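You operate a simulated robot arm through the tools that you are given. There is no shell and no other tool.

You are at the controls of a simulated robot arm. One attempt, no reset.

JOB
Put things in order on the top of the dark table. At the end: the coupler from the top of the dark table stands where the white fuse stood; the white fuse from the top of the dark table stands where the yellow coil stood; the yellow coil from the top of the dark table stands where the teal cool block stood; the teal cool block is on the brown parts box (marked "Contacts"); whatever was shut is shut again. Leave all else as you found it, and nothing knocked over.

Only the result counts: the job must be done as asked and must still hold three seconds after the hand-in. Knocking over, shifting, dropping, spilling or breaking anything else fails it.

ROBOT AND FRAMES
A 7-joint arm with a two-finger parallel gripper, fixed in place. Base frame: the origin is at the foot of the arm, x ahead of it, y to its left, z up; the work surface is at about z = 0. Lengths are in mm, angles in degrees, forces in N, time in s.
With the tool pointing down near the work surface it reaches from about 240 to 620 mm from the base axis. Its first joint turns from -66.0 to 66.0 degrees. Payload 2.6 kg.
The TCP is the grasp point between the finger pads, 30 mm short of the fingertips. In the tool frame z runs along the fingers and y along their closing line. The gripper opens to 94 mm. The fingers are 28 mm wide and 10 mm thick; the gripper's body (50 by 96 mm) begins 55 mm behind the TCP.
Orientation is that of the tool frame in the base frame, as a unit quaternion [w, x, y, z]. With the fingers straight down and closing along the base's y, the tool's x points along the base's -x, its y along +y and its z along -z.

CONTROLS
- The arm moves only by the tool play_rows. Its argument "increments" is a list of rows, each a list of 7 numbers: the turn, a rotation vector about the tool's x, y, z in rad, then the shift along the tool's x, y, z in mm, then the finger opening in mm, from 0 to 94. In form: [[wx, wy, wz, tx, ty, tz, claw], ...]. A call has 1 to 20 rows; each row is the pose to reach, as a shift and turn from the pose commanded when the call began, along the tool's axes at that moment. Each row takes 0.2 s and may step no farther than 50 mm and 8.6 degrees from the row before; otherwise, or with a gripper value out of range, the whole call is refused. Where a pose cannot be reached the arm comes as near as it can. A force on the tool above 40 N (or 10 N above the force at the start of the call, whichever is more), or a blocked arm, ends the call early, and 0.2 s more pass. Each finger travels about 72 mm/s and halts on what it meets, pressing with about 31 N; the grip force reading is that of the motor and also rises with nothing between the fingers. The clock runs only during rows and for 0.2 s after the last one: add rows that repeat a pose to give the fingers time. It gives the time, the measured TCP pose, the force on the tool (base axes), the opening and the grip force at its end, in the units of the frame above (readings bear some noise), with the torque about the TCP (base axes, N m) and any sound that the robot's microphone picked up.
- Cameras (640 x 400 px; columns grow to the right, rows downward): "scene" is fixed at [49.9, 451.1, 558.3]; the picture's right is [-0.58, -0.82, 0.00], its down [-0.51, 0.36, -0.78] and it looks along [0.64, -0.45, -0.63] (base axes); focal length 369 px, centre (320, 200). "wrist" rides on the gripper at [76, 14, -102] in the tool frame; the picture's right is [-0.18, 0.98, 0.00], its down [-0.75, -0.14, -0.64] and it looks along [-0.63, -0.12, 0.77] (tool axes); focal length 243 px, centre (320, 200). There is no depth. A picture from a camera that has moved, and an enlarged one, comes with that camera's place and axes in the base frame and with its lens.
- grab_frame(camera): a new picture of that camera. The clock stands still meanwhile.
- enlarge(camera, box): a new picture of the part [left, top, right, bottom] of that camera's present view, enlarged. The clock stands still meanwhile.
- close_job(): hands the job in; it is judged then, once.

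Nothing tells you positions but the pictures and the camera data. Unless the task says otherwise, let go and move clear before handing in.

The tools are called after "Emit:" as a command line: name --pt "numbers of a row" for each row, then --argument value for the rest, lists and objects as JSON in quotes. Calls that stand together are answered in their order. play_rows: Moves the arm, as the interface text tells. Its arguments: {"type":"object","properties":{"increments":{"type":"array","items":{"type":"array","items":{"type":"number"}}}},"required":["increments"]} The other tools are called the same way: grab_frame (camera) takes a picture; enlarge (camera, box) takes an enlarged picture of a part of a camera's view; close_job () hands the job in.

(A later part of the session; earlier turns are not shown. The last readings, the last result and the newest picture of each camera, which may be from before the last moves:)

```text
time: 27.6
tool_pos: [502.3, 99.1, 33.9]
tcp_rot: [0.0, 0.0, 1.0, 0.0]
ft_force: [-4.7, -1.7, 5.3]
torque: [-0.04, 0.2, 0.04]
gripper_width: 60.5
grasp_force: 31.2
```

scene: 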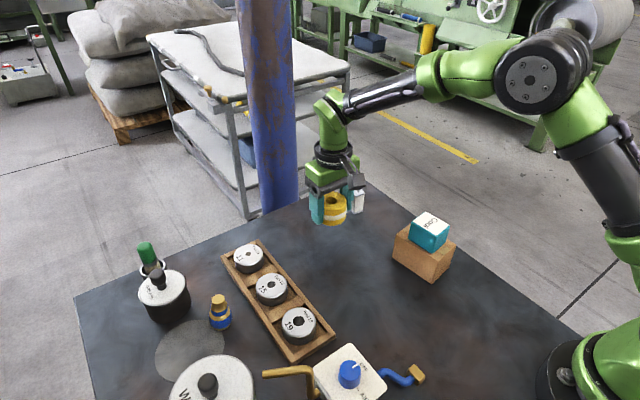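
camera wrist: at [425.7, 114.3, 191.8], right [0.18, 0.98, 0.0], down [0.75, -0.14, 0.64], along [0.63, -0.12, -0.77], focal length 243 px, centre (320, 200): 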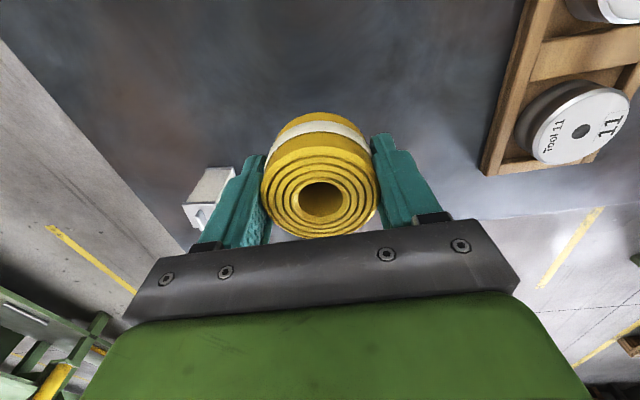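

The coil has touched down lightly at (502.3, 99). I'll release and rise.

Emit:
play_rows --pt "0 0 0 0 0 -0.3 50" --pt "0 0 0 0 0 -0.3 66" --pt "0 0 0 0 0 -0.3 76" --pt "0 0 0 0 0 -0.3 82" --pt "0 0 0 0 0 -0.3 82" --pt "0 0 0 0 0 -0.3 82"

Emit:
play_rows --pt "0 0 0 0 0 -12 82" --pt "0 0 0 0 0 -35 82" --pt "0 0 0 0 0 -65 82" --pt "0 0 0 0 0 -95 82" --pt "0 0 0 0 0 -110 82" --pt "0 0 0 0 0 -110 82"

Emit:
grab_frame --camera "wrist"

Emit:
enlarge --camera "scene" --box '[290, 170, 390, 250]'

Emit:
enlarge --camera "wrist" --box '[180, 100, 276, 175]'

```text
time: 29.0
tool_pos: [503.0, 99.8, 33.5]
tcp_rot: [0.0, 0.0, 1.0, 0.0]
ft_force: [-0.4, 0.2, -1.4]
torque: [-0.02, -0.03, -0.04]
gripper_width: 82.0
grasp_force: 0.1
```

```text
time: 30.4
tool_pos: [500.7, 97.3, 143.7]
tcp_rot: [0.0, -0.001, 1.0, 0.0]
ft_force: [0.8, -1.4, 0.0]
torque: [0.01, 0.05, -0.02]
gripper_width: 82.3
grasp_force: 0.0
```

```text
taken
camera wrist: at [424.9, 112.8, 245.1], right [0.18, 0.98, 0.0], down [0.75, -0.14, 0.64], along [0.63, -0.12, -0.77], focal length 243 px, centre (320, 200)
```

wrist: 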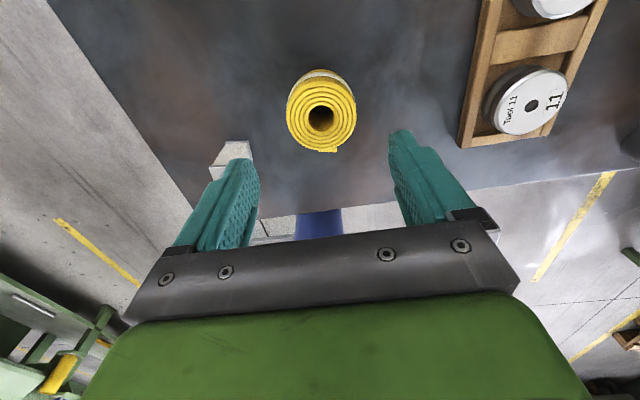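

```text
5.00 times, centred on (340, 210) of scene
camera zoom: at [49.8, 451.1, 558.3], right [-0.58, -0.82, 0.0], down [-0.51, 0.36, -0.78], along [0.64, -0.45, -0.63], focal length 1843 px, centre (220, 150)
```

zoom: 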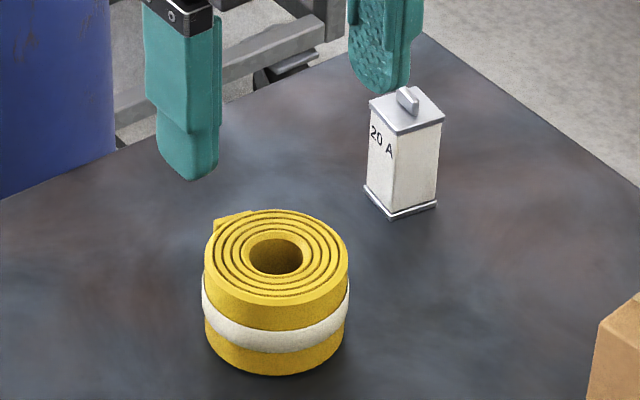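

```text
5.33 times, centred on (228, 138) of wrist
camera zoom: at [424.9, 112.8, 245.1], right [0.18, 0.98, 0.0], down [0.75, -0.14, 0.64], along [0.63, -0.12, -0.77], focal length 1294 px, centre (811, 533)
```

zoom: 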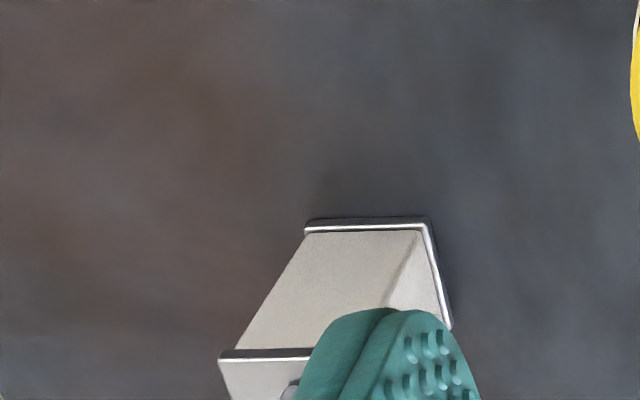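

The coil stands at the teal block's old spot; the scene check gives (503, 101). Next is the fuse, near (540, 1) with yaw about -8.5°. I'll move above it to measure more exactly.

Emit:
play_rows --pt "0 0 0.02 -6 -15 0 76" --pt "0 0 0.05 -16 -40 0 70" --pt "0 0 0.09 -26 -65 0 64" --pt "0 0 0.12 -34 -85 0 60" --pt "0 0 0.148 -39.2 -97 0 60" --pt "0 0 0.148 -39.2 -97 0 60" --pt "0 0 0.148 -39.2 -97 0 60"

Emit:
grab_frame --camera "wrist"

Emit:
enlarge --camera "wrist" --box '[270, 60, 366, 135]'

Emit:
enlarge --camera "scene" --box '[310, 140, 410, 220]'

```text
time: 32.0
tool_pos: [542.8, 0.5, 143.4]
tcp_rot: [0.0, 0.074, 0.997, 0.0]
ft_force: [-0.5, -0.1, -0.4]
torque: [0.04, 0.01, -0.03]
gripper_width: 60.0
grasp_force: 0.1
```

```text
taken
camera wrist: at [469.4, 26.1, 245.2], right [0.33, 0.95, 0.0], down [0.72, -0.25, 0.64], along [0.61, -0.21, -0.77], focal length 243 px, centre (320, 200)
```

wrist: 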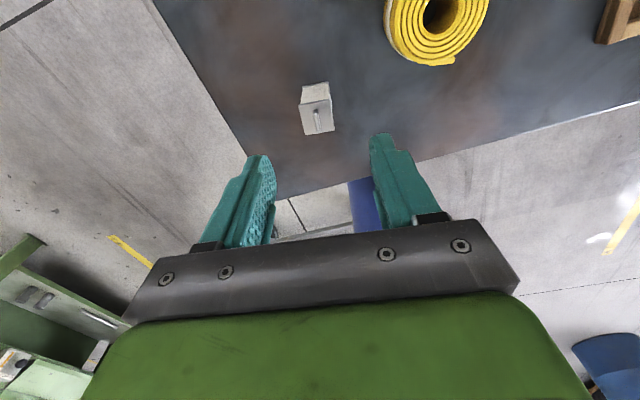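

```text
5.33 times, centred on (318, 98) of wrist
camera zoom: at [469.4, 26.1, 245.2], right [0.33, 0.95, 0.0], down [0.72, -0.25, 0.64], along [0.61, -0.21, -0.77], focal length 1294 px, centre (331, 747)
```

zoom: 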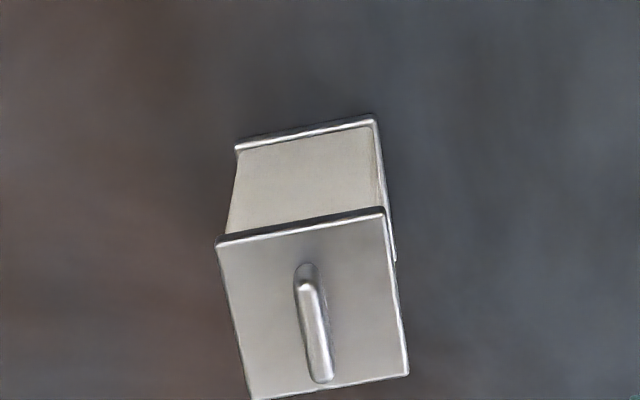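

```text
5.00 times, centred on (360, 180) of scene
camera zoom: at [49.9, 451.1, 558.3], right [-0.58, -0.82, 0.0], down [-0.51, 0.36, -0.78], along [0.64, -0.45, -0.63], focal length 1843 px, centre (120, 300)
```

zoom: 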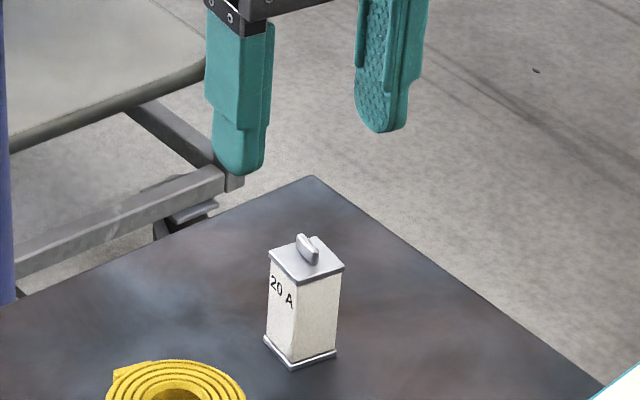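

The wrist view puts the fuse at (540.3, -0.5) with yaw about -7.5°. I'll make the small correction and descend.

Emit:
play_rows --pt "0 0 -0.0175 2.1 -1.5 25 60" --pt "0 0 -0.0175 2.1 -1.5 55 60" --pt "0 0 -0.0175 2.1 -1.5 80 60" --pt "0 0 -0.0175 2.1 -1.5 98 60" --pt "0 0 -0.0175 2.1 -1.5 106 60" --pt "0 0 -0.0175 2.1 -1.5 108.5 60" --pt "0 0 -0.0175 2.1 -1.5 108.5 60"

Emit:
grab_frame --camera "wrist"

Emit:
enlarge --camera "wrist" --box '[240, 80, 400, 240]'

Emit:
enlarge --camera "scene" --box '[310, 140, 410, 220]'

```text
time: 33.6
tool_pos: [538.7, 1.6, 35.0]
tcp_rot: [0.0, 0.066, 0.998, 0.0]
ft_force: [-0.8, 0.3, 0.0]
torque: [0.0, -0.01, 0.0]
gripper_width: 60.3
grasp_force: 0.2
```

```text
taken
camera wrist: at [464.9, 25.0, 138.3], right [0.31, 0.95, 0.0], down [0.73, -0.24, 0.64], along [0.61, -0.2, -0.77], focal length 243 px, centre (320, 200)
```

wrist: 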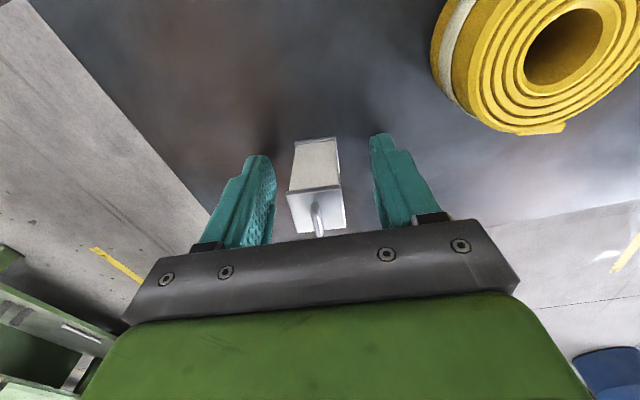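

```text
2.50 times, centred on (320, 160) of wrist
camera zoom: at [464.9, 25.0, 138.3], right [0.31, 0.95, 0.0], down [0.73, -0.24, 0.64], along [0.61, -0.2, -0.77], focal length 606 px, centre (320, 300)
```

zoom: 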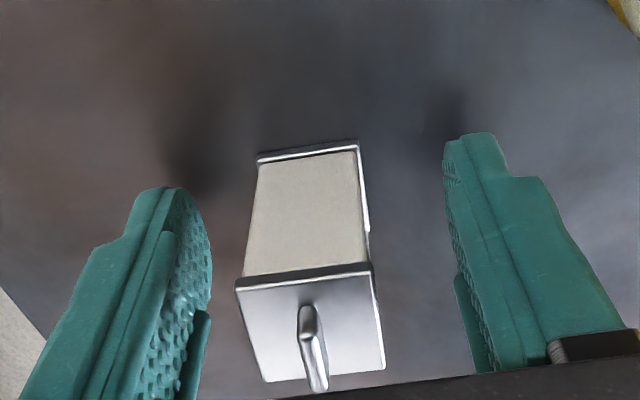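

```text
5.00 times, centred on (360, 180) of scene
camera zoom: at [49.9, 451.1, 558.3], right [-0.58, -0.82, 0.0], down [-0.51, 0.36, -0.78], along [0.64, -0.45, -0.63], focal length 1843 px, centre (120, 300)
```

zoom: 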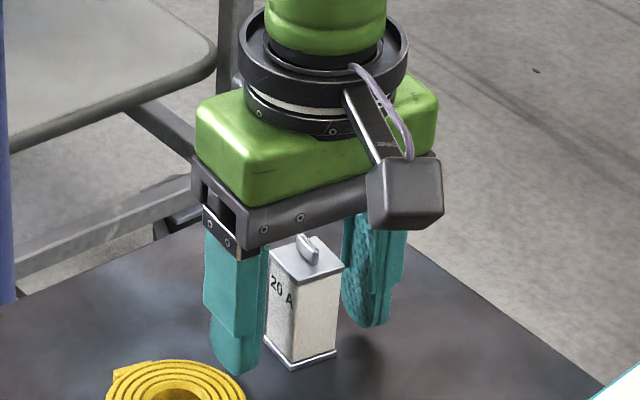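

The fuse is between the fingers, offset about 2.9 mm in x and 1.6 mm in y. I'll correct for that, close, and lift.

Emit:
play_rows --pt "0 0 0 -2.5 -1.6 1.0 60" --pt "0 0 0 -2.5 -1.6 1.0 60" --pt "0 0 0 -2.5 -1.6 1.0 45" --pt "0 0 0 -2.5 -1.6 1.0 25" --pt "0 0 0 -2.5 -1.6 1.0 10" --pt "0 0 0 -2.5 -1.6 1.0 10" --pt "0 0 0 -2.5 -1.6 1.0 10"

Emit:
enlarge --camera "wrist" --box '[240, 80, 400, 240]'

Emit:
enlarge --camera "scene" --box '[310, 140, 410, 220]'

```text
time: 35.2
tool_pos: [541.3, -1.9, 34.3]
tcp_rot: [-0.001, 0.065, 0.998, 0.0]
ft_force: [0.7, 0.8, 0.4]
torque: [0.0, 0.0, 0.02]
gripper_width: 29.0
grasp_force: 31.4
```

```text
2.50 times, centred on (320, 160) of wrist
camera zoom: at [467.5, 22.8, 137.4], right [0.31, 0.95, 0.0], down [0.73, -0.24, 0.64], along [0.61, -0.2, -0.77], focal length 606 px, centre (320, 300)
```

zoom: 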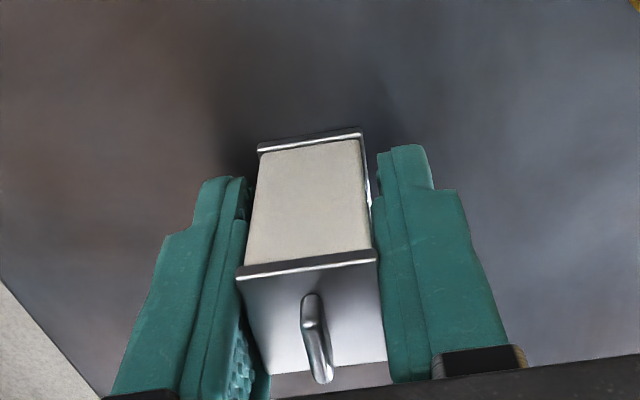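

```text
5.00 times, centred on (360, 180) of scene
camera zoom: at [49.9, 451.1, 558.3], right [-0.58, -0.82, 0.0], down [-0.51, 0.36, -0.78], along [0.64, -0.45, -0.63], focal length 1843 px, centre (120, 300)
```

zoom: 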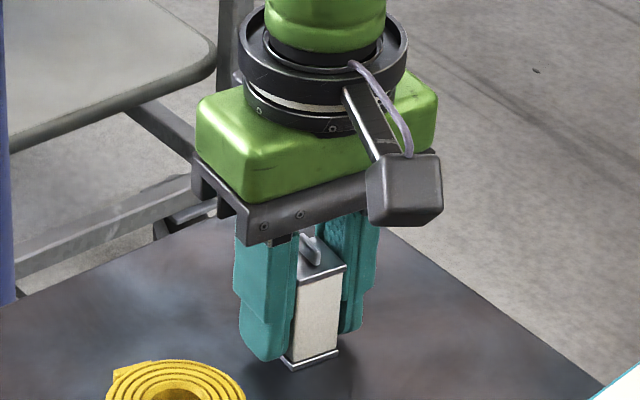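

The grip force has built up and the fuse stayed in place. I'll lift a little and check that it's held well.

Emit:
play_rows --pt "0 0 0 0 0 -3 10" --pt "0 0 0 0 0 -10 10" --pt "0 0 0 0 0 -20 10" --pt "0 0 0 0 0 -20 10"

Emit:
enlarge --camera "wrist" --box '[240, 80, 400, 240]'

Emit:
enlarge --camera "scene" --box '[310, 140, 410, 220]'

```text
time: 36.2
tool_pos: [541.3, -1.0, 53.7]
tcp_rot: [0.0, 0.065, 0.998, 0.0]
ft_force: [0.4, 0.3, -1.1]
torque: [-0.02, -0.02, 0.01]
gripper_width: 28.9
grasp_force: 31.4
```

```text
2.50 times, centred on (320, 160) of wrist
camera zoom: at [467.4, 22.3, 156.2], right [0.31, 0.95, 0.0], down [0.73, -0.24, 0.64], along [0.61, -0.2, -0.77], focal length 606 px, centre (320, 300)
```

zoom: 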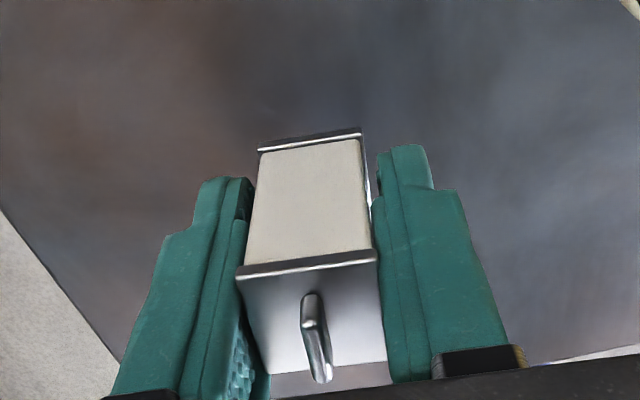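

```text
5.00 times, centred on (360, 180) of scene
camera zoom: at [49.9, 451.1, 558.3], right [-0.58, -0.82, 0.0], down [-0.51, 0.36, -0.78], along [0.64, -0.45, -0.63], focal length 1843 px, centre (120, 300)
```

zoom: 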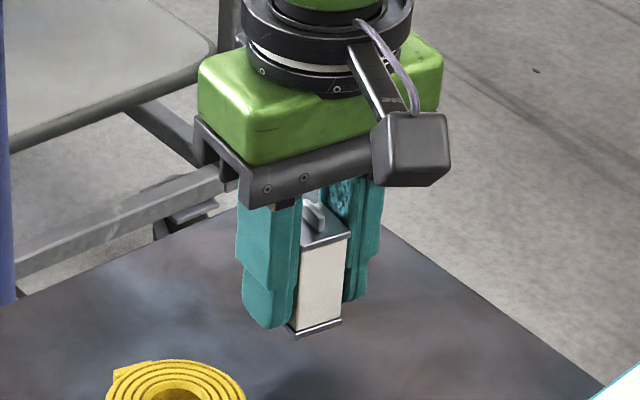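

The fuse is held firmly. I'll raise it and carry it to the coil's old spot at (359.2, 161.0).

Emit:
play_rows --pt "0 0 0 0 0 -20 10" --pt "0 0 0 0 0 -50 10" --pt "0 0 0 0 0 -80 10" --pt "0 0 0 12 8 -95 10" --pt "0 0 -0.02 38 26 -95 10" --pt "0 0 -0.04 67 46 -95 10" --pt "0 0 -0.06 97 66 -95 10" --pt "0 0 -0.08 127 87 -95 10" --pt "0 0 -0.1 157 107 -95 10" --pt "0 0 -0.12 185 126 -95 10" --pt "0 0 -0.131 200.9 137.1 -85 10" --pt "0 0 -0.131 200.9 137.1 -60 10" --pt "0 0 -0.131 200.9 137.1 -40 10" --pt "0 0 -0.131 200.9 137.1 -40 10"

Emit:
grab_frame --camera "wrist"

Emit:
grab_frame --camera "scene"

```text
time: 39.2
tool_pos: [360.1, 161.9, 93.1]
tcp_rot: [0.0, -0.001, 1.0, 0.0]
ft_force: [-0.1, 1.1, -0.5]
torque: [0.01, 0.01, 0.02]
gripper_width: 29.3
grasp_force: 31.0
```

```text
taken
camera wrist: at [283.5, 176.6, 195.3], right [0.18, 0.98, 0.0], down [0.75, -0.14, 0.64], along [0.63, -0.12, -0.77], focal length 243 px, centre (320, 200)
```

wrist: 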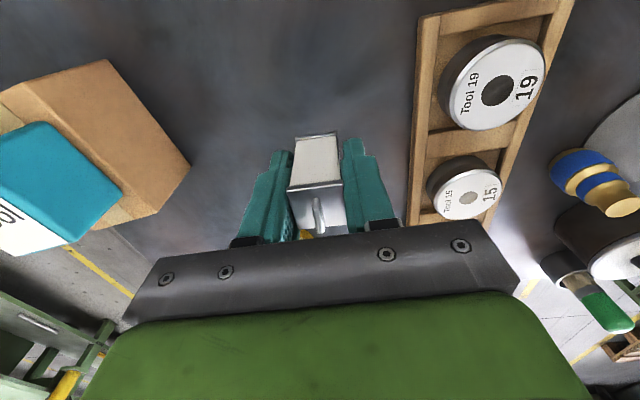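

```text
taken
```

scene: 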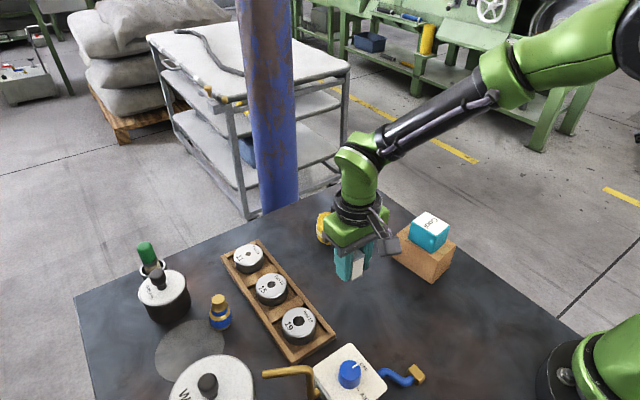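

At (360, 162) and steady. I'll lower to just above the table.

Emit:
play_rows --pt "0 0 0 0 -1 20 10" --pt "0 0 0 0 -1 40 10" --pt "0 0 0 0 -1 52 10" --pt "0 0 0 0 -1 56 10" --pt "0 0 0 0 -1 56 10"

Emit:
play_rows --pt "0 0 0 0 0 0.6 10" --pt "0 0 0 0 0 1.0 10"

Emit:
enlarge --camera "scene" --box '[310, 230, 410, 310]'

```text
time: 40.4
tool_pos: [360.5, 160.6, 37.1]
tcp_rot: [0.0, 0.0, 1.0, 0.0]
ft_force: [0.3, -0.2, -0.5]
torque: [0.02, 0.01, 0.02]
gripper_width: 28.8
grasp_force: 31.3
```

```text
time: 41.0
tool_pos: [360.4, 160.7, 36.8]
tcp_rot: [0.0, -0.001, 1.0, -0.001]
ft_force: [0.5, 1.0, -1.0]
torque: [0.01, 0.02, 0.0]
gripper_width: 29.1
grasp_force: 31.1
```

```text
5.00 times, centred on (360, 270) of scene
camera zoom: at [49.9, 451.1, 558.3], right [-0.58, -0.82, 0.0], down [-0.51, 0.36, -0.78], along [0.64, -0.45, -0.63], focal length 1843 px, centre (120, -150)
```

zoom: 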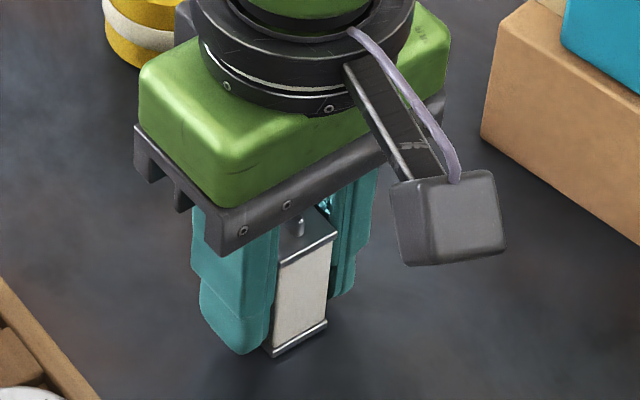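

Still about 1–2 mm above the table, so I'll keep easing down.

Emit:
play_rows --pt "0 0 0 0 0 0.5 10" --pt "0 0 0 0 0 0.8 10"

Emit:
play_rows --pt "0 0 0 0 0 0.5 10" --pt "0 0 0 0 0 0.6 10"

```text
time: 41.6
tool_pos: [361.9, 161.5, 36.6]
tcp_rot: [0.0, -0.001, 1.0, 0.0]
ft_force: [0.7, -0.7, -1.4]
torque: [-0.02, -0.03, 0.05]
gripper_width: 29.1
grasp_force: 31.4
```

```text
time: 42.2
tool_pos: [361.4, 161.3, 35.2]
tcp_rot: [0.0, -0.001, 1.0, 0.001]
ft_force: [0.7, -0.5, -0.6]
torque: [0.02, -0.03, -0.02]
gripper_width: 28.9
grasp_force: 31.2
```

Emit:
play_rows --pt "0 0 0 0 0 0.4 10" --pt "0 0 0 0 0 0.5 10"

Emit:
play_rows --pt "0 0 0 0 0 0.4 10" --pt "0 0 0 0 0 0.4 10"

```text
time: 42.8
tool_pos: [362.1, 160.7, 35.4]
tcp_rot: [0.0, -0.001, 1.0, 0.0]
ft_force: [-0.2, 1.6, 1.0]
torque: [0.01, 0.04, 0.0]
gripper_width: 29.3
grasp_force: 30.8
```

```text
time: 43.4
tool_pos: [361.1, 159.6, 36.4]
tcp_rot: [0.0, -0.001, 1.0, 0.0]
ft_force: [0.2, 0.1, 1.4]
torque: [0.03, 0.02, 0.03]
gripper_width: 29.0
grasp_force: 31.3
```

Emit:
play_rows --pt "0 0 0 0 0 0.4 10" --pt "0 0 0 0 0 0.4 10"

Emit:
enlarge --camera "scene" --box '[330, 260, 394, 310]'

```text
time: 44.0
tool_pos: [361.0, 160.2, 34.5]
tcp_rot: [0.002, 0.0, 1.0, 0.001]
ft_force: [-5.8, -2.9, 24.7]
torque: [-0.11, 0.28, -0.02]
gripper_width: 29.0
grasp_force: 31.3
```

```text
8.00 times, centred on (362, 285) of scene
camera zoom: at [49.7, 451.1, 558.4], right [-0.58, -0.82, 0.0], down [-0.51, 0.36, -0.78], along [0.64, -0.45, -0.63], focal length 2949 px, centre (-16, -480)
```

zoom: 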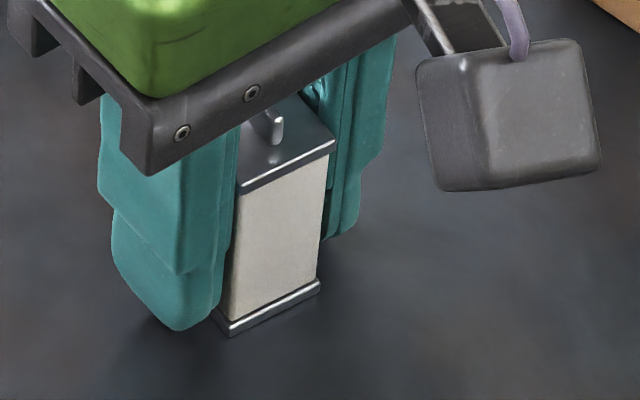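

Firm contact now. I'll back off a touch, release, and rise.

Emit:
play_rows --pt "0 0 0 0 0 -0.5 10" --pt "0 0 0 0 0 -0.5 10" --pt "0 0 0 0 0 -0.5 32" --pt "0 0 0 0 0 -0.5 42" --pt "0 0 0 0 0 -0.5 52" --pt "0 0 0 0 0 -0.5 56" --pt "0 0 0 0 0 -0.5 56"

Emit:
play_rows --pt "0 0 0 0 0 -10 56" --pt "0 0 0 0 0 -30 56" --pt "0 0 0 0 0 -60 56" --pt "0 0 0 0 0 -90 56" --pt "0 0 0 0 0 -115 56" --pt "0 0 0 0 0 -120 56" --pt "0 0 0 0 0 -120 56"

Emit:
grab_frame --camera "wrist"

Emit:
grab_frame --camera "scene"

Emit:
enlarge --camera "scene" --box '[312, 258, 392, 308]'

```text
time: 45.6
tool_pos: [362.3, 160.4, 34.3]
tcp_rot: [0.0, -0.001, 1.0, 0.0]
ft_force: [0.7, 0.0, -0.3]
torque: [-0.02, -0.02, 0.02]
gripper_width: 55.9
grasp_force: 0.1
```

```text
time: 47.2
tool_pos: [362.2, 161.1, 154.0]
tcp_rot: [0.0, -0.001, 1.0, 0.0]
ft_force: [0.2, 0.3, 0.7]
torque: [0.0, 0.04, 0.02]
gripper_width: 55.9
grasp_force: 0.0
```

```text
taken
camera wrist: at [286.1, 174.3, 255.8], right [0.18, 0.98, 0.0], down [0.75, -0.14, 0.64], along [0.63, -0.12, -0.77], focal length 243 px, centre (320, 200)
```

wrist: 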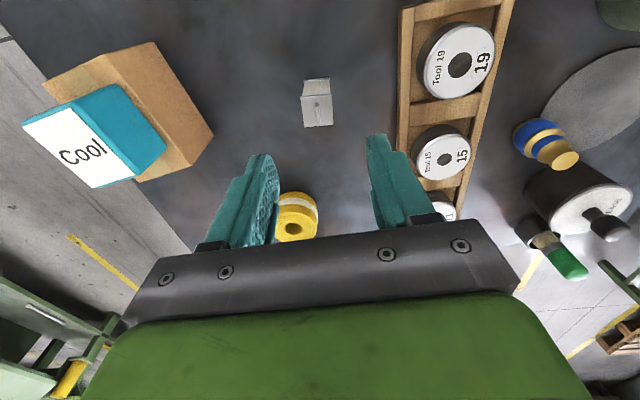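

```text
taken
```

scene: 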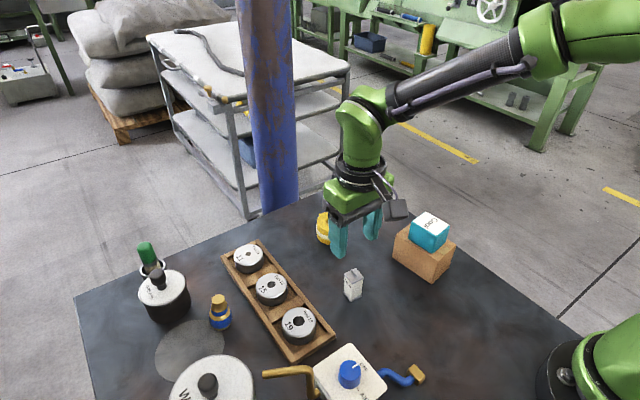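

```text
8.00 times, centred on (352, 283) of scene
camera zoom: at [49.8, 451.1, 558.3], right [-0.58, -0.82, 0.0], down [-0.51, 0.36, -0.78], along [0.64, -0.45, -0.63], focal length 2949 px, centre (64, -464)
```

zoom: 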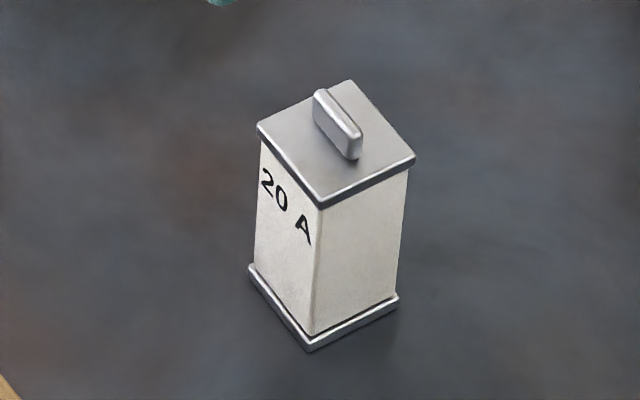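

The fuse stands upright at the coil's old spot, within about 2 mm. Next is the coupler at about (440, 375), 62 tall and 37 wide. I'll fly over the tray at a safe height with yaw about 25°.

Emit:
play_rows --pt "0 0 0 -5 12 -10 60" --pt "0 0 -0.05 -15 40 -20 64" --pt "0 0 -0.1 -26 70 -25 64" --pt "0 0 -0.17 -37 102 -25 64" --pt "0 0 -0.24 -48 134 -25 64" --pt "0 0 -0.31 -59 164 -25 64" --pt "0 0 -0.38 -70 192 -25 64" --pt "0 0 -0.436 -78 214 -25 64" --pt "0 0 -0.436 -78 214 -25 64" --pt "0 0 -0.436 -78 214 -25 64"

Emit:
grab_frame --camera "wrist"

Emit:
grab_frame --camera "scene"

```text
time: 49.4
tool_pos: [442.4, 371.5, 178.5]
tcp_rot: [0.0, -0.217, 0.976, 0.0]
ft_force: [0.1, 0.2, -0.2]
torque: [0.0, -0.01, -0.01]
gripper_width: 63.9
grasp_force: 0.1
```

```text
taken
camera wrist: at [366.8, 352.1, 280.8], right [-0.25, 0.97, 0.0], down [0.74, 0.19, 0.64], along [0.62, 0.16, -0.77], focal length 243 px, centre (320, 200)
```

wrist: 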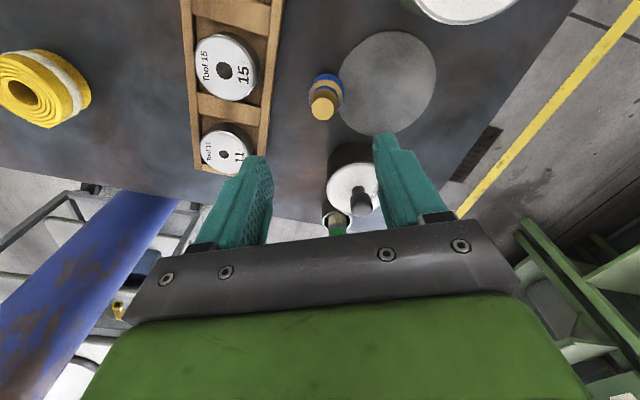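

```text
taken
```

scene: 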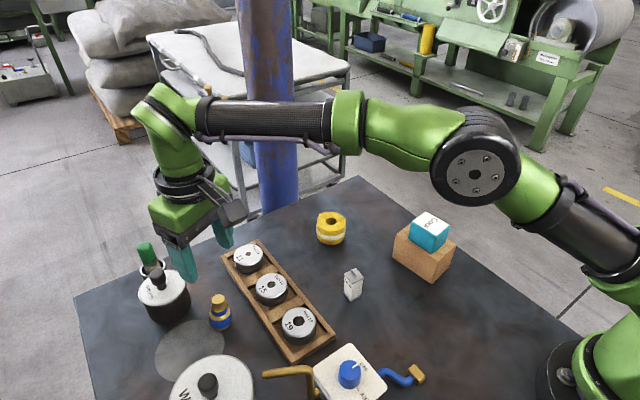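

I'm above the coupler and will zoom to measure it.

Emit:
enlarge --camera "wrist" --box '[276, 55, 372, 130]'

Emit:
enlarge --camera "scene" --box '[130, 200, 258, 340]'

Emit:
enlarge --camera "scene" --box '[188, 285, 252, 335]'

```text
5.33 times, centred on (324, 92) of wrist
camera zoom: at [366.8, 352.1, 280.8], right [-0.25, 0.97, 0.0], down [0.74, 0.19, 0.64], along [0.62, 0.16, -0.77], focal length 1294 px, centre (299, 773)
```

zoom: 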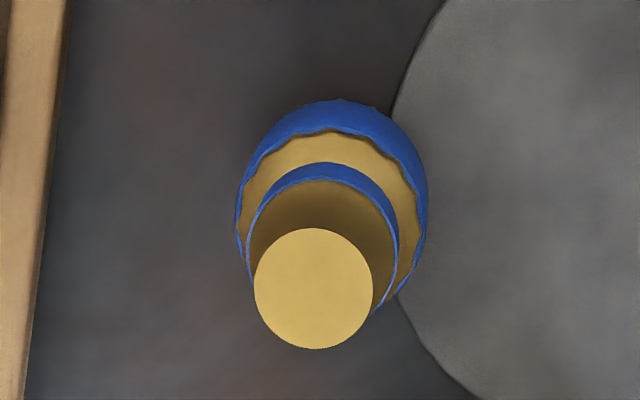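

```text
2.86 times, centred on (194, 270) of scene
camera zoom: at [49.8, 451.1, 558.3], right [-0.58, -0.82, 0.0], down [-0.51, 0.36, -0.78], along [0.64, -0.45, -0.63], focal length 1053 px, centre (680, 0)
```

zoom: 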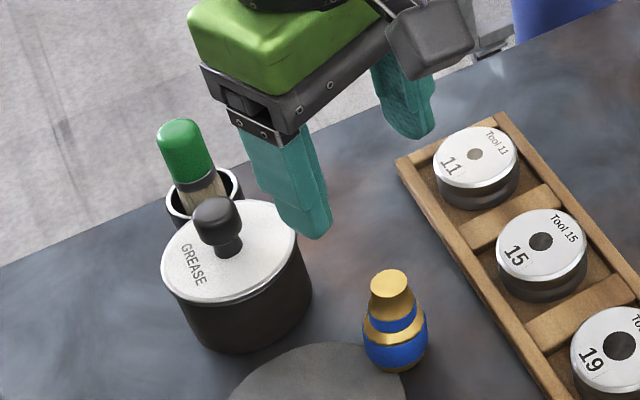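

```text
8.00 times, centred on (220, 310) of scene
camera zoom: at [49.8, 451.1, 558.3], right [-0.58, -0.82, 0.0], down [-0.51, 0.36, -0.78], along [0.64, -0.45, -0.63], focal length 2949 px, centre (1120, -680)
```

zoom: 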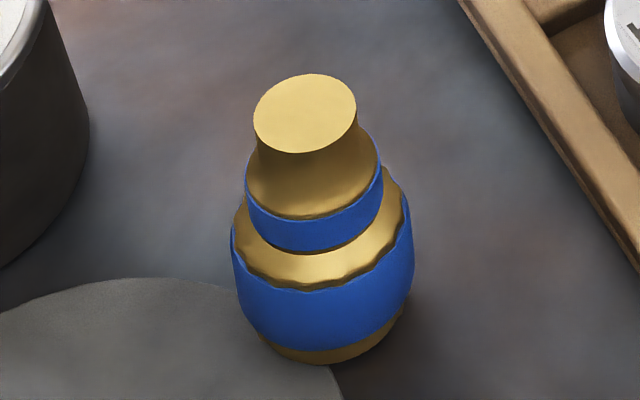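

The coupler is centred at about (440.7, 374.8). I'll narrow the opening to 52 to stay clear of the tray wall at y≈321, correct by about 3.5 mm, and descend partway to check.

Emit:
play_rows --pt "0 0 0 -0.2 3.5 15 56" --pt "0 0 0 -0.2 3.5 35 52" --pt "0 0 0 -0.2 3.5 55 52" --pt "0 0 0 -0.2 3.5 75 52" --pt "0 0 0 -0.2 3.5 76 52" --pt "0 0 0 -0.2 3.5 76 52"

Emit:
enlarge --camera "wrist" --box '[240, 60, 400, 220]'

Emit:
enlarge --camera "scene" --box '[150, 240, 278, 340]'

```text
time: 50.8
tool_pos: [439.7, 378.1, 103.2]
tcp_rot: [0.0, -0.216, 0.976, 0.0]
ft_force: [-0.6, 0.5, -0.3]
torque: [0.01, 0.02, -0.04]
gripper_width: 52.1
grasp_force: 0.1
```

```text
2.50 times, centred on (320, 140) of wrist
camera zoom: at [363.9, 358.0, 205.7], right [-0.25, 0.97, 0.0], down [0.74, 0.19, 0.64], along [0.62, 0.16, -0.77], focal length 606 px, centre (320, 350)
```

zoom: 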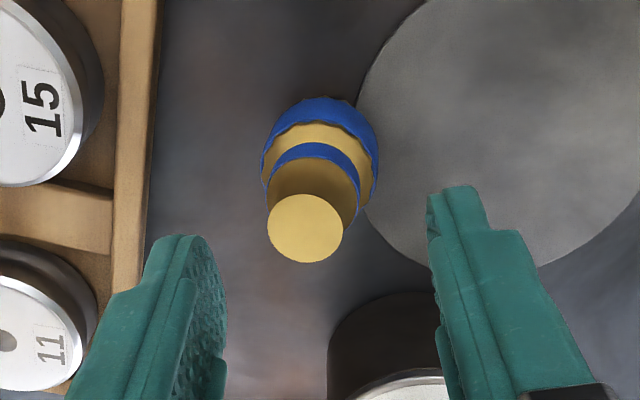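

```text
4.00 times, centred on (214, 290) of scene
camera zoom: at [49.9, 451.1, 558.3], right [-0.58, -0.82, 0.0], down [-0.51, 0.36, -0.78], along [0.64, -0.45, -0.63], focal length 1475 px, centre (744, -160)
```

zoom: 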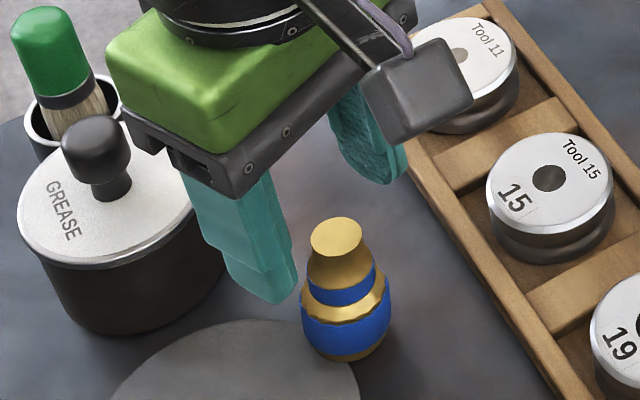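

The wrist view shows the coupler 4 mm off toward tool -y, so I'll correct and descend to grasp height.

Emit:
play_rows --pt "0 0 0 -0.3 -4.0 5 52" --pt "0 0 0 -0.3 -4.0 22 52" --pt "0 0 0 -0.3 -4.0 42 52" --pt "0 0 0 -0.3 -4.0 58 52" --pt "0 0 0 -0.3 -4.0 66 52" --pt "0 0 0 -0.3 -4.0 66 52"

Emit:
enlarge --camera "wrist" --box '[240, 80, 400, 240]'

Emit:
enlarge --camera "scene" --box '[150, 240, 278, 340]'

```text
time: 52.2
tool_pos: [439.8, 375.3, 38.6]
tcp_rot: [0.0, -0.216, 0.976, 0.001]
ft_force: [-0.4, 1.1, 0.6]
torque: [-0.01, 0.0, -0.02]
gripper_width: 51.9
grasp_force: 0.2
```

```text
2.50 times, centred on (320, 160) of wrist
camera zoom: at [363.9, 355.1, 140.1], right [-0.25, 0.97, 0.0], down [0.74, 0.19, 0.64], along [0.62, 0.16, -0.77], focal length 606 px, centre (320, 300)
```

zoom: 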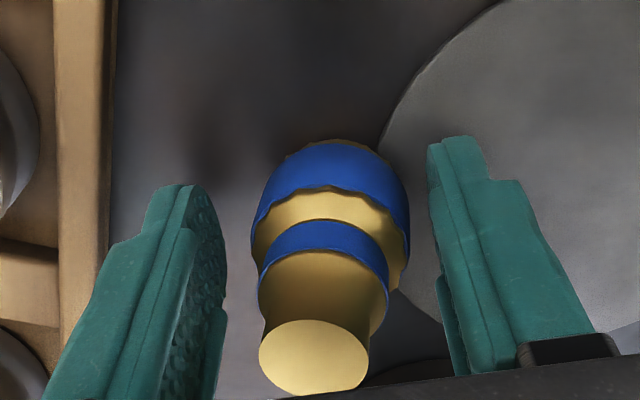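

```text
4.00 times, centred on (214, 290) of scene
camera zoom: at [49.9, 451.1, 558.3], right [-0.58, -0.82, 0.0], down [-0.51, 0.36, -0.78], along [0.64, -0.45, -0.63], focal length 1475 px, centre (744, -160)
```

zoom: 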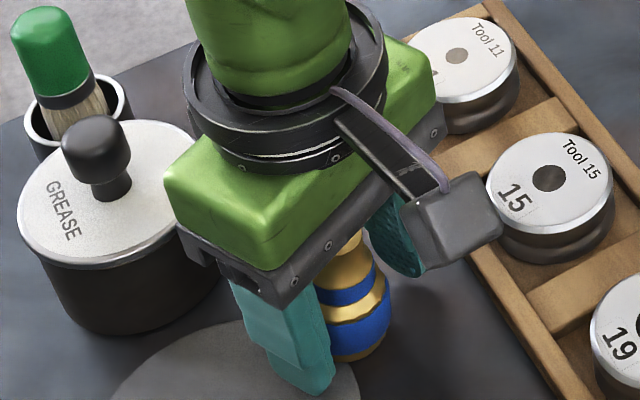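

The coupler is centred between the fingers. I'll lower 2 mm more and close.

Emit:
play_rows --pt "0 0 0 -0.5 0.3 1 52" --pt "0 0 0 -0.5 0.3 2.5 52" --pt "0 0 0 -0.5 0.3 2.5 45" --pt "0 0 0 -0.5 0.3 2.5 35" --pt "0 0 0 -0.5 0.3 2.5 25" --pt "0 0 0 -0.5 0.3 2.5 20" --pt "0 0 0 -0.5 0.3 2.5 20"

Emit:
enlarge --camera "wrist" --box '[240, 80, 400, 240]'

Emit:
enlarge --camera "scene" --box '[150, 240, 278, 340]'

```text
time: 53.8
tool_pos: [439.7, 374.5, 36.1]
tcp_rot: [0.0, -0.218, 0.976, 0.001]
ft_force: [-1.4, 2.9, 3.5]
torque: [0.06, 0.08, 0.02]
gripper_width: 32.4
grasp_force: 30.4
```

```text
2.50 times, centred on (320, 160) of wrist
camera zoom: at [363.8, 355.6, 138.1], right [-0.25, 0.97, 0.0], down [0.74, 0.19, 0.64], along [0.62, 0.16, -0.77], focal length 606 px, centre (320, 300)
```

zoom: 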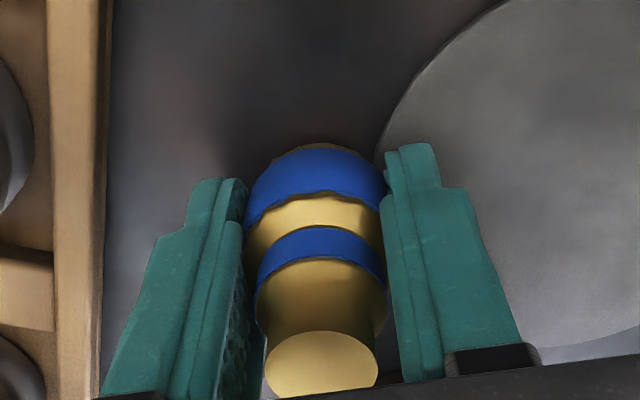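

```text
4.00 times, centred on (214, 290) of scene
camera zoom: at [49.8, 451.1, 558.4], right [-0.58, -0.82, 0.0], down [-0.51, 0.36, -0.78], along [0.64, -0.45, -0.63], focal length 1475 px, centre (744, -160)
```

zoom: 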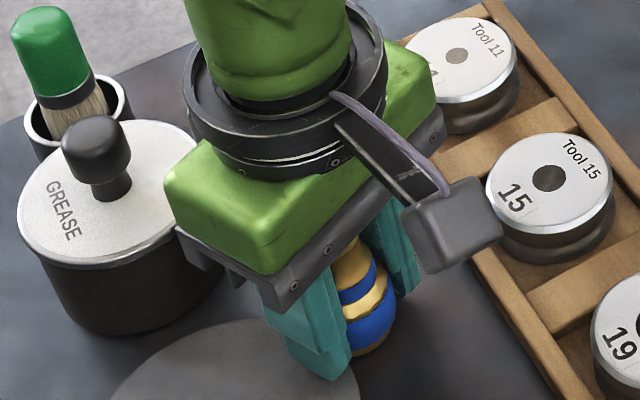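

The grip is closed on the coupler at 32 mm. I'll lift a little and check that it's upright and held.

Emit:
play_rows --pt "0 0 0 0 0 -2 20" --pt "0 0 0 0 0 -8 20" --pt "0 0 0 0 0 -16 20" --pt "0 0 0 0 0 -16 20"

Emit:
enlarge --camera "wrist" --box '[240, 80, 400, 240]'

Emit:
enlarge --camera "scene" --box '[150, 240, 278, 340]'

```text
time: 54.8
tool_pos: [439.3, 373.0, 52.1]
tcp_rot: [0.001, -0.217, 0.976, 0.0]
ft_force: [0.3, -0.9, -1.3]
torque: [-0.02, -0.01, 0.04]
gripper_width: 32.6
grasp_force: 30.8
```

```text
2.50 times, centred on (320, 160) of wrist
camera zoom: at [363.6, 354.6, 154.0], right [-0.25, 0.97, 0.0], down [0.74, 0.19, 0.64], along [0.62, 0.16, -0.77], focal length 606 px, centre (320, 300)
```

zoom: 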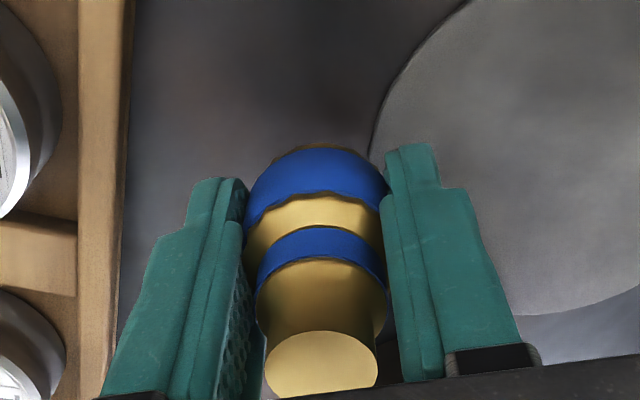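

```text
4.00 times, centred on (214, 290) of scene
camera zoom: at [49.9, 451.1, 558.3], right [-0.58, -0.82, 0.0], down [-0.51, 0.36, -0.78], along [0.64, -0.45, -0.63], focal length 1475 px, centre (744, -160)
```

zoom: 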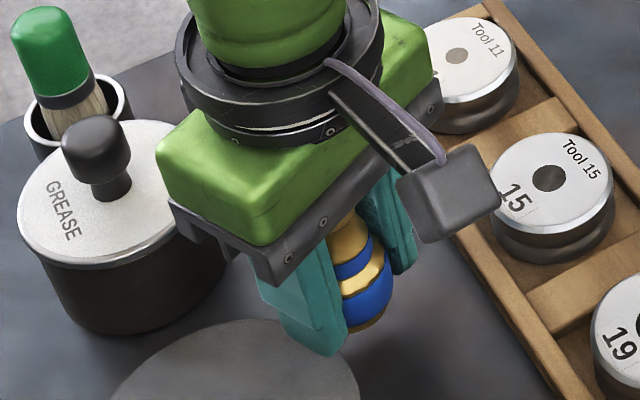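

The coupler is held upright. I'll lift to z≈177 and carry it to the fuse's old spot at (540.4, -1), rotating back to yaw 0.

Emit:
play_rows --pt "0 0 0 0 0 -25 20" --pt "0 0 0 0 0 -60 20" --pt "0 0 0 0 0 -95 20" --pt "0 0 0 0 0 -120 20" --pt "0 0 0.02 2 -12 -125 20" --pt "0 0 0.05 7 -40 -125 20" --pt "0 0 0.09 13 -75 -125 20" --pt "0 0 0.13 20 -112 -125 20" --pt "0 0 0.17 26.5 -149 -125 20" --pt "0 0 0.21 33 -186 -125 20" --pt "0 0 0.25 40 -223 -125 20" --pt "0 0 0.29 46.5 -260 -125 20" --pt "0 0 0.33 53 -297 -125 20" --pt "0 0 0.37 59.5 -332 -125 20" --pt "0 0 0.41 65 -362 -125 20" --pt "0 0 0.436 68.2 -381.6 -125 20" --pt "0 0 0.436 68.2 -381.6 -125 20" --pt "0 0 0.436 68.2 -381.6 -125 20"

Emit:
grab_frame --camera "wrist"

Emit:
grab_frame --camera "scene"

```text
time: 58.6
tool_pos: [539.5, -0.3, 178.8]
tcp_rot: [0.0, -0.001, 1.0, 0.001]
ft_force: [0.1, 0.7, -2.5]
torque: [0.0, -0.03, 0.01]
gripper_width: 32.5
grasp_force: 30.9
```

```text
taken
camera wrist: at [464.0, 13.6, 280.4], right [0.18, 0.98, 0.0], down [0.75, -0.14, 0.64], along [0.63, -0.12, -0.77], focal length 243 px, centre (320, 200)
```

wrist: 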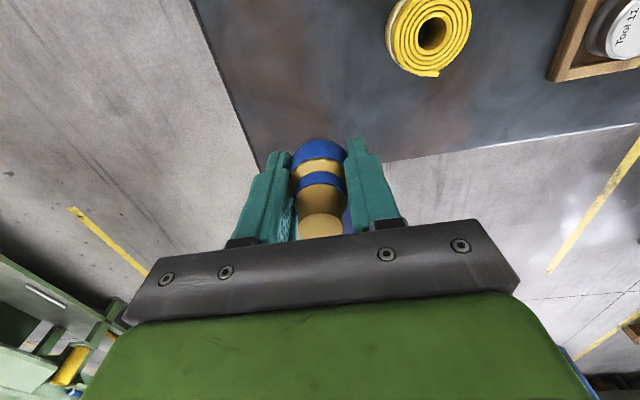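

```text
taken
```

scene: 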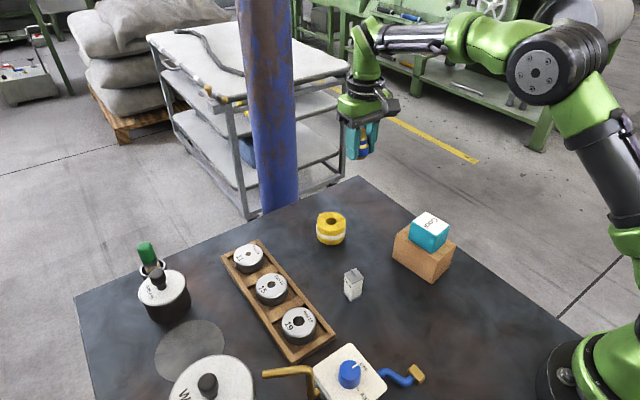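

I'm over the target within 1 mm. I'll lower towards the table.

Emit:
play_rows --pt "0 0 0 0.7 -0.6 25 20" --pt "0 0 0 0.7 -0.6 60 20" --pt "0 0 0 0.7 -0.6 95 20" --pt "0 0 0 0.7 -0.6 120 20" --pt "0 0 0 0.7 -0.6 132 20" --pt "0 0 0 0.7 -0.6 138 20" --pt "0 0 0 0.7 -0.6 138 20"

Emit:
enlarge --camera "wrist" --box '[240, 80, 400, 240]'

Emit:
enlarge --camera "scene" --box '[310, 140, 410, 220]'

```text
time: 60.2
tool_pos: [537.8, -1.6, 40.0]
tcp_rot: [0.001, 0.0, 1.0, 0.001]
ft_force: [0.9, 0.0, -1.6]
torque: [0.03, 0.01, 0.02]
gripper_width: 32.4
grasp_force: 30.9
```

```text
2.50 times, centred on (320, 160) of wrist
camera zoom: at [461.9, 13.0, 141.2], right [0.18, 0.98, 0.0], down [0.75, -0.14, 0.64], along [0.63, -0.12, -0.77], focal length 606 px, centre (320, 300)
```

zoom: 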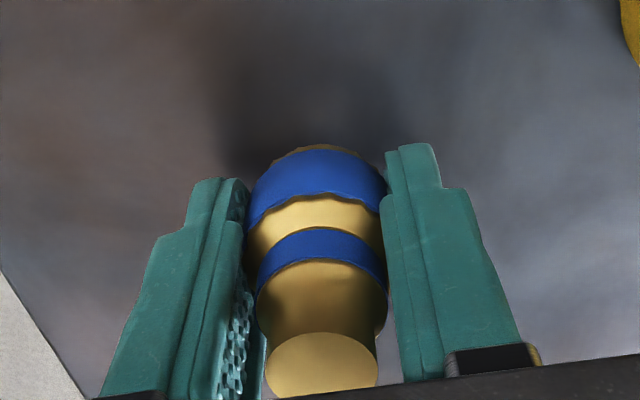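

```text
5.00 times, centred on (360, 180) of scene
camera zoom: at [49.9, 451.1, 558.3], right [-0.58, -0.82, 0.0], down [-0.51, 0.36, -0.78], along [0.64, -0.45, -0.63], focal length 1843 px, centre (120, 300)
```

zoom: 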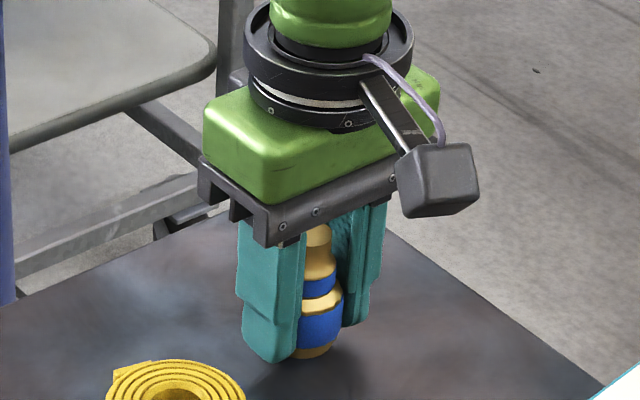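

About 3 mm above contact. I'll nudge +1 mm in x and ease down.

Emit:
play_rows --pt "0 0 0 -1 0 1 20" --pt "0 0 0 -1 0 2 20" --pt "0 0 0 -1 0 2 20"

Emit:
play_rows --pt "0 0 0 0 0 0.4 20" --pt "0 0 0 0 0 0.6 20"

Emit:
play_rows --pt "0 0 0 0 0 0.4 20" --pt "0 0 0 0 0 0.5 20"

```text
time: 61.0
tool_pos: [538.9, -0.3, 35.8]
tcp_rot: [0.0, -0.001, 1.0, 0.001]
ft_force: [0.7, -0.3, -1.8]
torque: [-0.01, 0.01, -0.01]
gripper_width: 32.4
grasp_force: 30.6
```

```text
time: 61.6
tool_pos: [537.9, -1.1, 34.5]
tcp_rot: [-0.001, -0.001, 1.0, 0.001]
ft_force: [0.2, -0.5, -2.2]
torque: [-0.01, -0.02, 0.01]
gripper_width: 32.4
grasp_force: 30.8
```

```text
time: 62.2
tool_pos: [540.4, -0.7, 35.5]
tcp_rot: [0.001, -0.001, 1.0, 0.0]
ft_force: [-0.2, 0.0, -2.0]
torque: [-0.01, -0.01, 0.0]
gripper_width: 32.4
grasp_force: 31.0
```

Emit:
enlarge --camera "scene" --box '[340, 180, 388, 220]'

Emit:
play_rows --pt "0 0 0 0 0 0.4 20" --pt "0 0 0 0 0 0.5 20"

```text
10.00 times, centred on (364, 200) of scene
camera zoom: at [49.9, 451.1, 558.3], right [-0.58, -0.82, 0.0], down [-0.51, 0.36, -0.78], along [0.64, -0.45, -0.63], focal length 3687 px, centre (-120, 200)
```

zoom: 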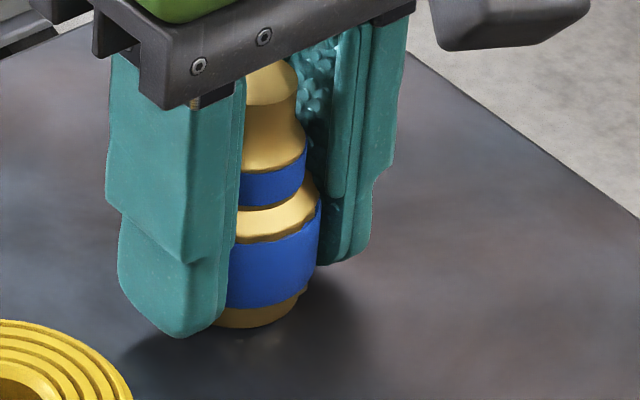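

```text
time: 62.8
tool_pos: [540.5, -0.3, 33.9]
tcp_rot: [0.001, -0.001, 1.0, -0.001]
ft_force: [0.0, -0.1, -1.2]
torque: [-0.01, -0.01, -0.02]
gripper_width: 32.1
grasp_force: 31.4
```

Emit:
play_rows --pt "0 0 0 0 0 0.4 20" --pt "0 0 0 0 0 0.5 20"

Emit:
enlarge --camera "scene" --box '[340, 180, 388, 220]'

Emit:
grab_frame --camera "wrist"

```text
time: 63.4
tool_pos: [540.7, 0.1, 35.2]
tcp_rot: [0.0, -0.001, 1.0, 0.0]
ft_force: [-0.1, 0.1, -1.2]
torque: [0.0, 0.04, -0.04]
gripper_width: 32.4
grasp_force: 30.9
```

```text
10.00 times, centred on (364, 200) of scene
camera zoom: at [49.9, 451.1, 558.3], right [-0.58, -0.82, 0.0], down [-0.51, 0.36, -0.78], along [0.64, -0.45, -0.63], focal length 3687 px, centre (-120, 200)
```

zoom: 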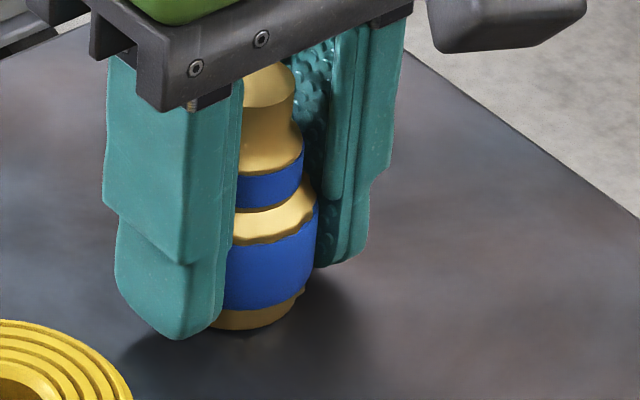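

```text
taken
camera wrist: at [463.6, 13.9, 136.5], right [0.18, 0.98, 0.0], down [0.75, -0.14, 0.64], along [0.63, -0.12, -0.77], focal length 243 px, centre (320, 200)
```

wrist: 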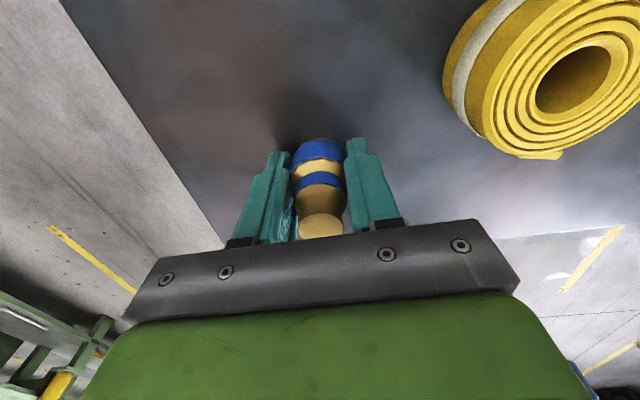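

Emit:
play_rows --pt "0 0 0 0.6 -0.5 0.3 20" --pt "0 0 0 0.8 -0.6 0.5 20"

Emit:
play_rows --pt "0 0 0 0 0 0.4 20" --pt "0 0 0 0 0 0.4 20"

```text
time: 64.0
tool_pos: [540.5, -1.7, 33.0]
tcp_rot: [0.0, -0.001, 1.0, 0.0]
ft_force: [-0.3, 0.4, 0.3]
torque: [-0.01, 0.0, 0.02]
gripper_width: 32.5
grasp_force: 30.6
```

```text
time: 64.6
tool_pos: [538.3, -1.2, 32.1]
tcp_rot: [0.001, -0.001, 1.0, 0.0]
ft_force: [1.0, 1.0, 2.5]
torque: [0.03, 0.05, -0.02]
gripper_width: 32.4
grasp_force: 31.0
```

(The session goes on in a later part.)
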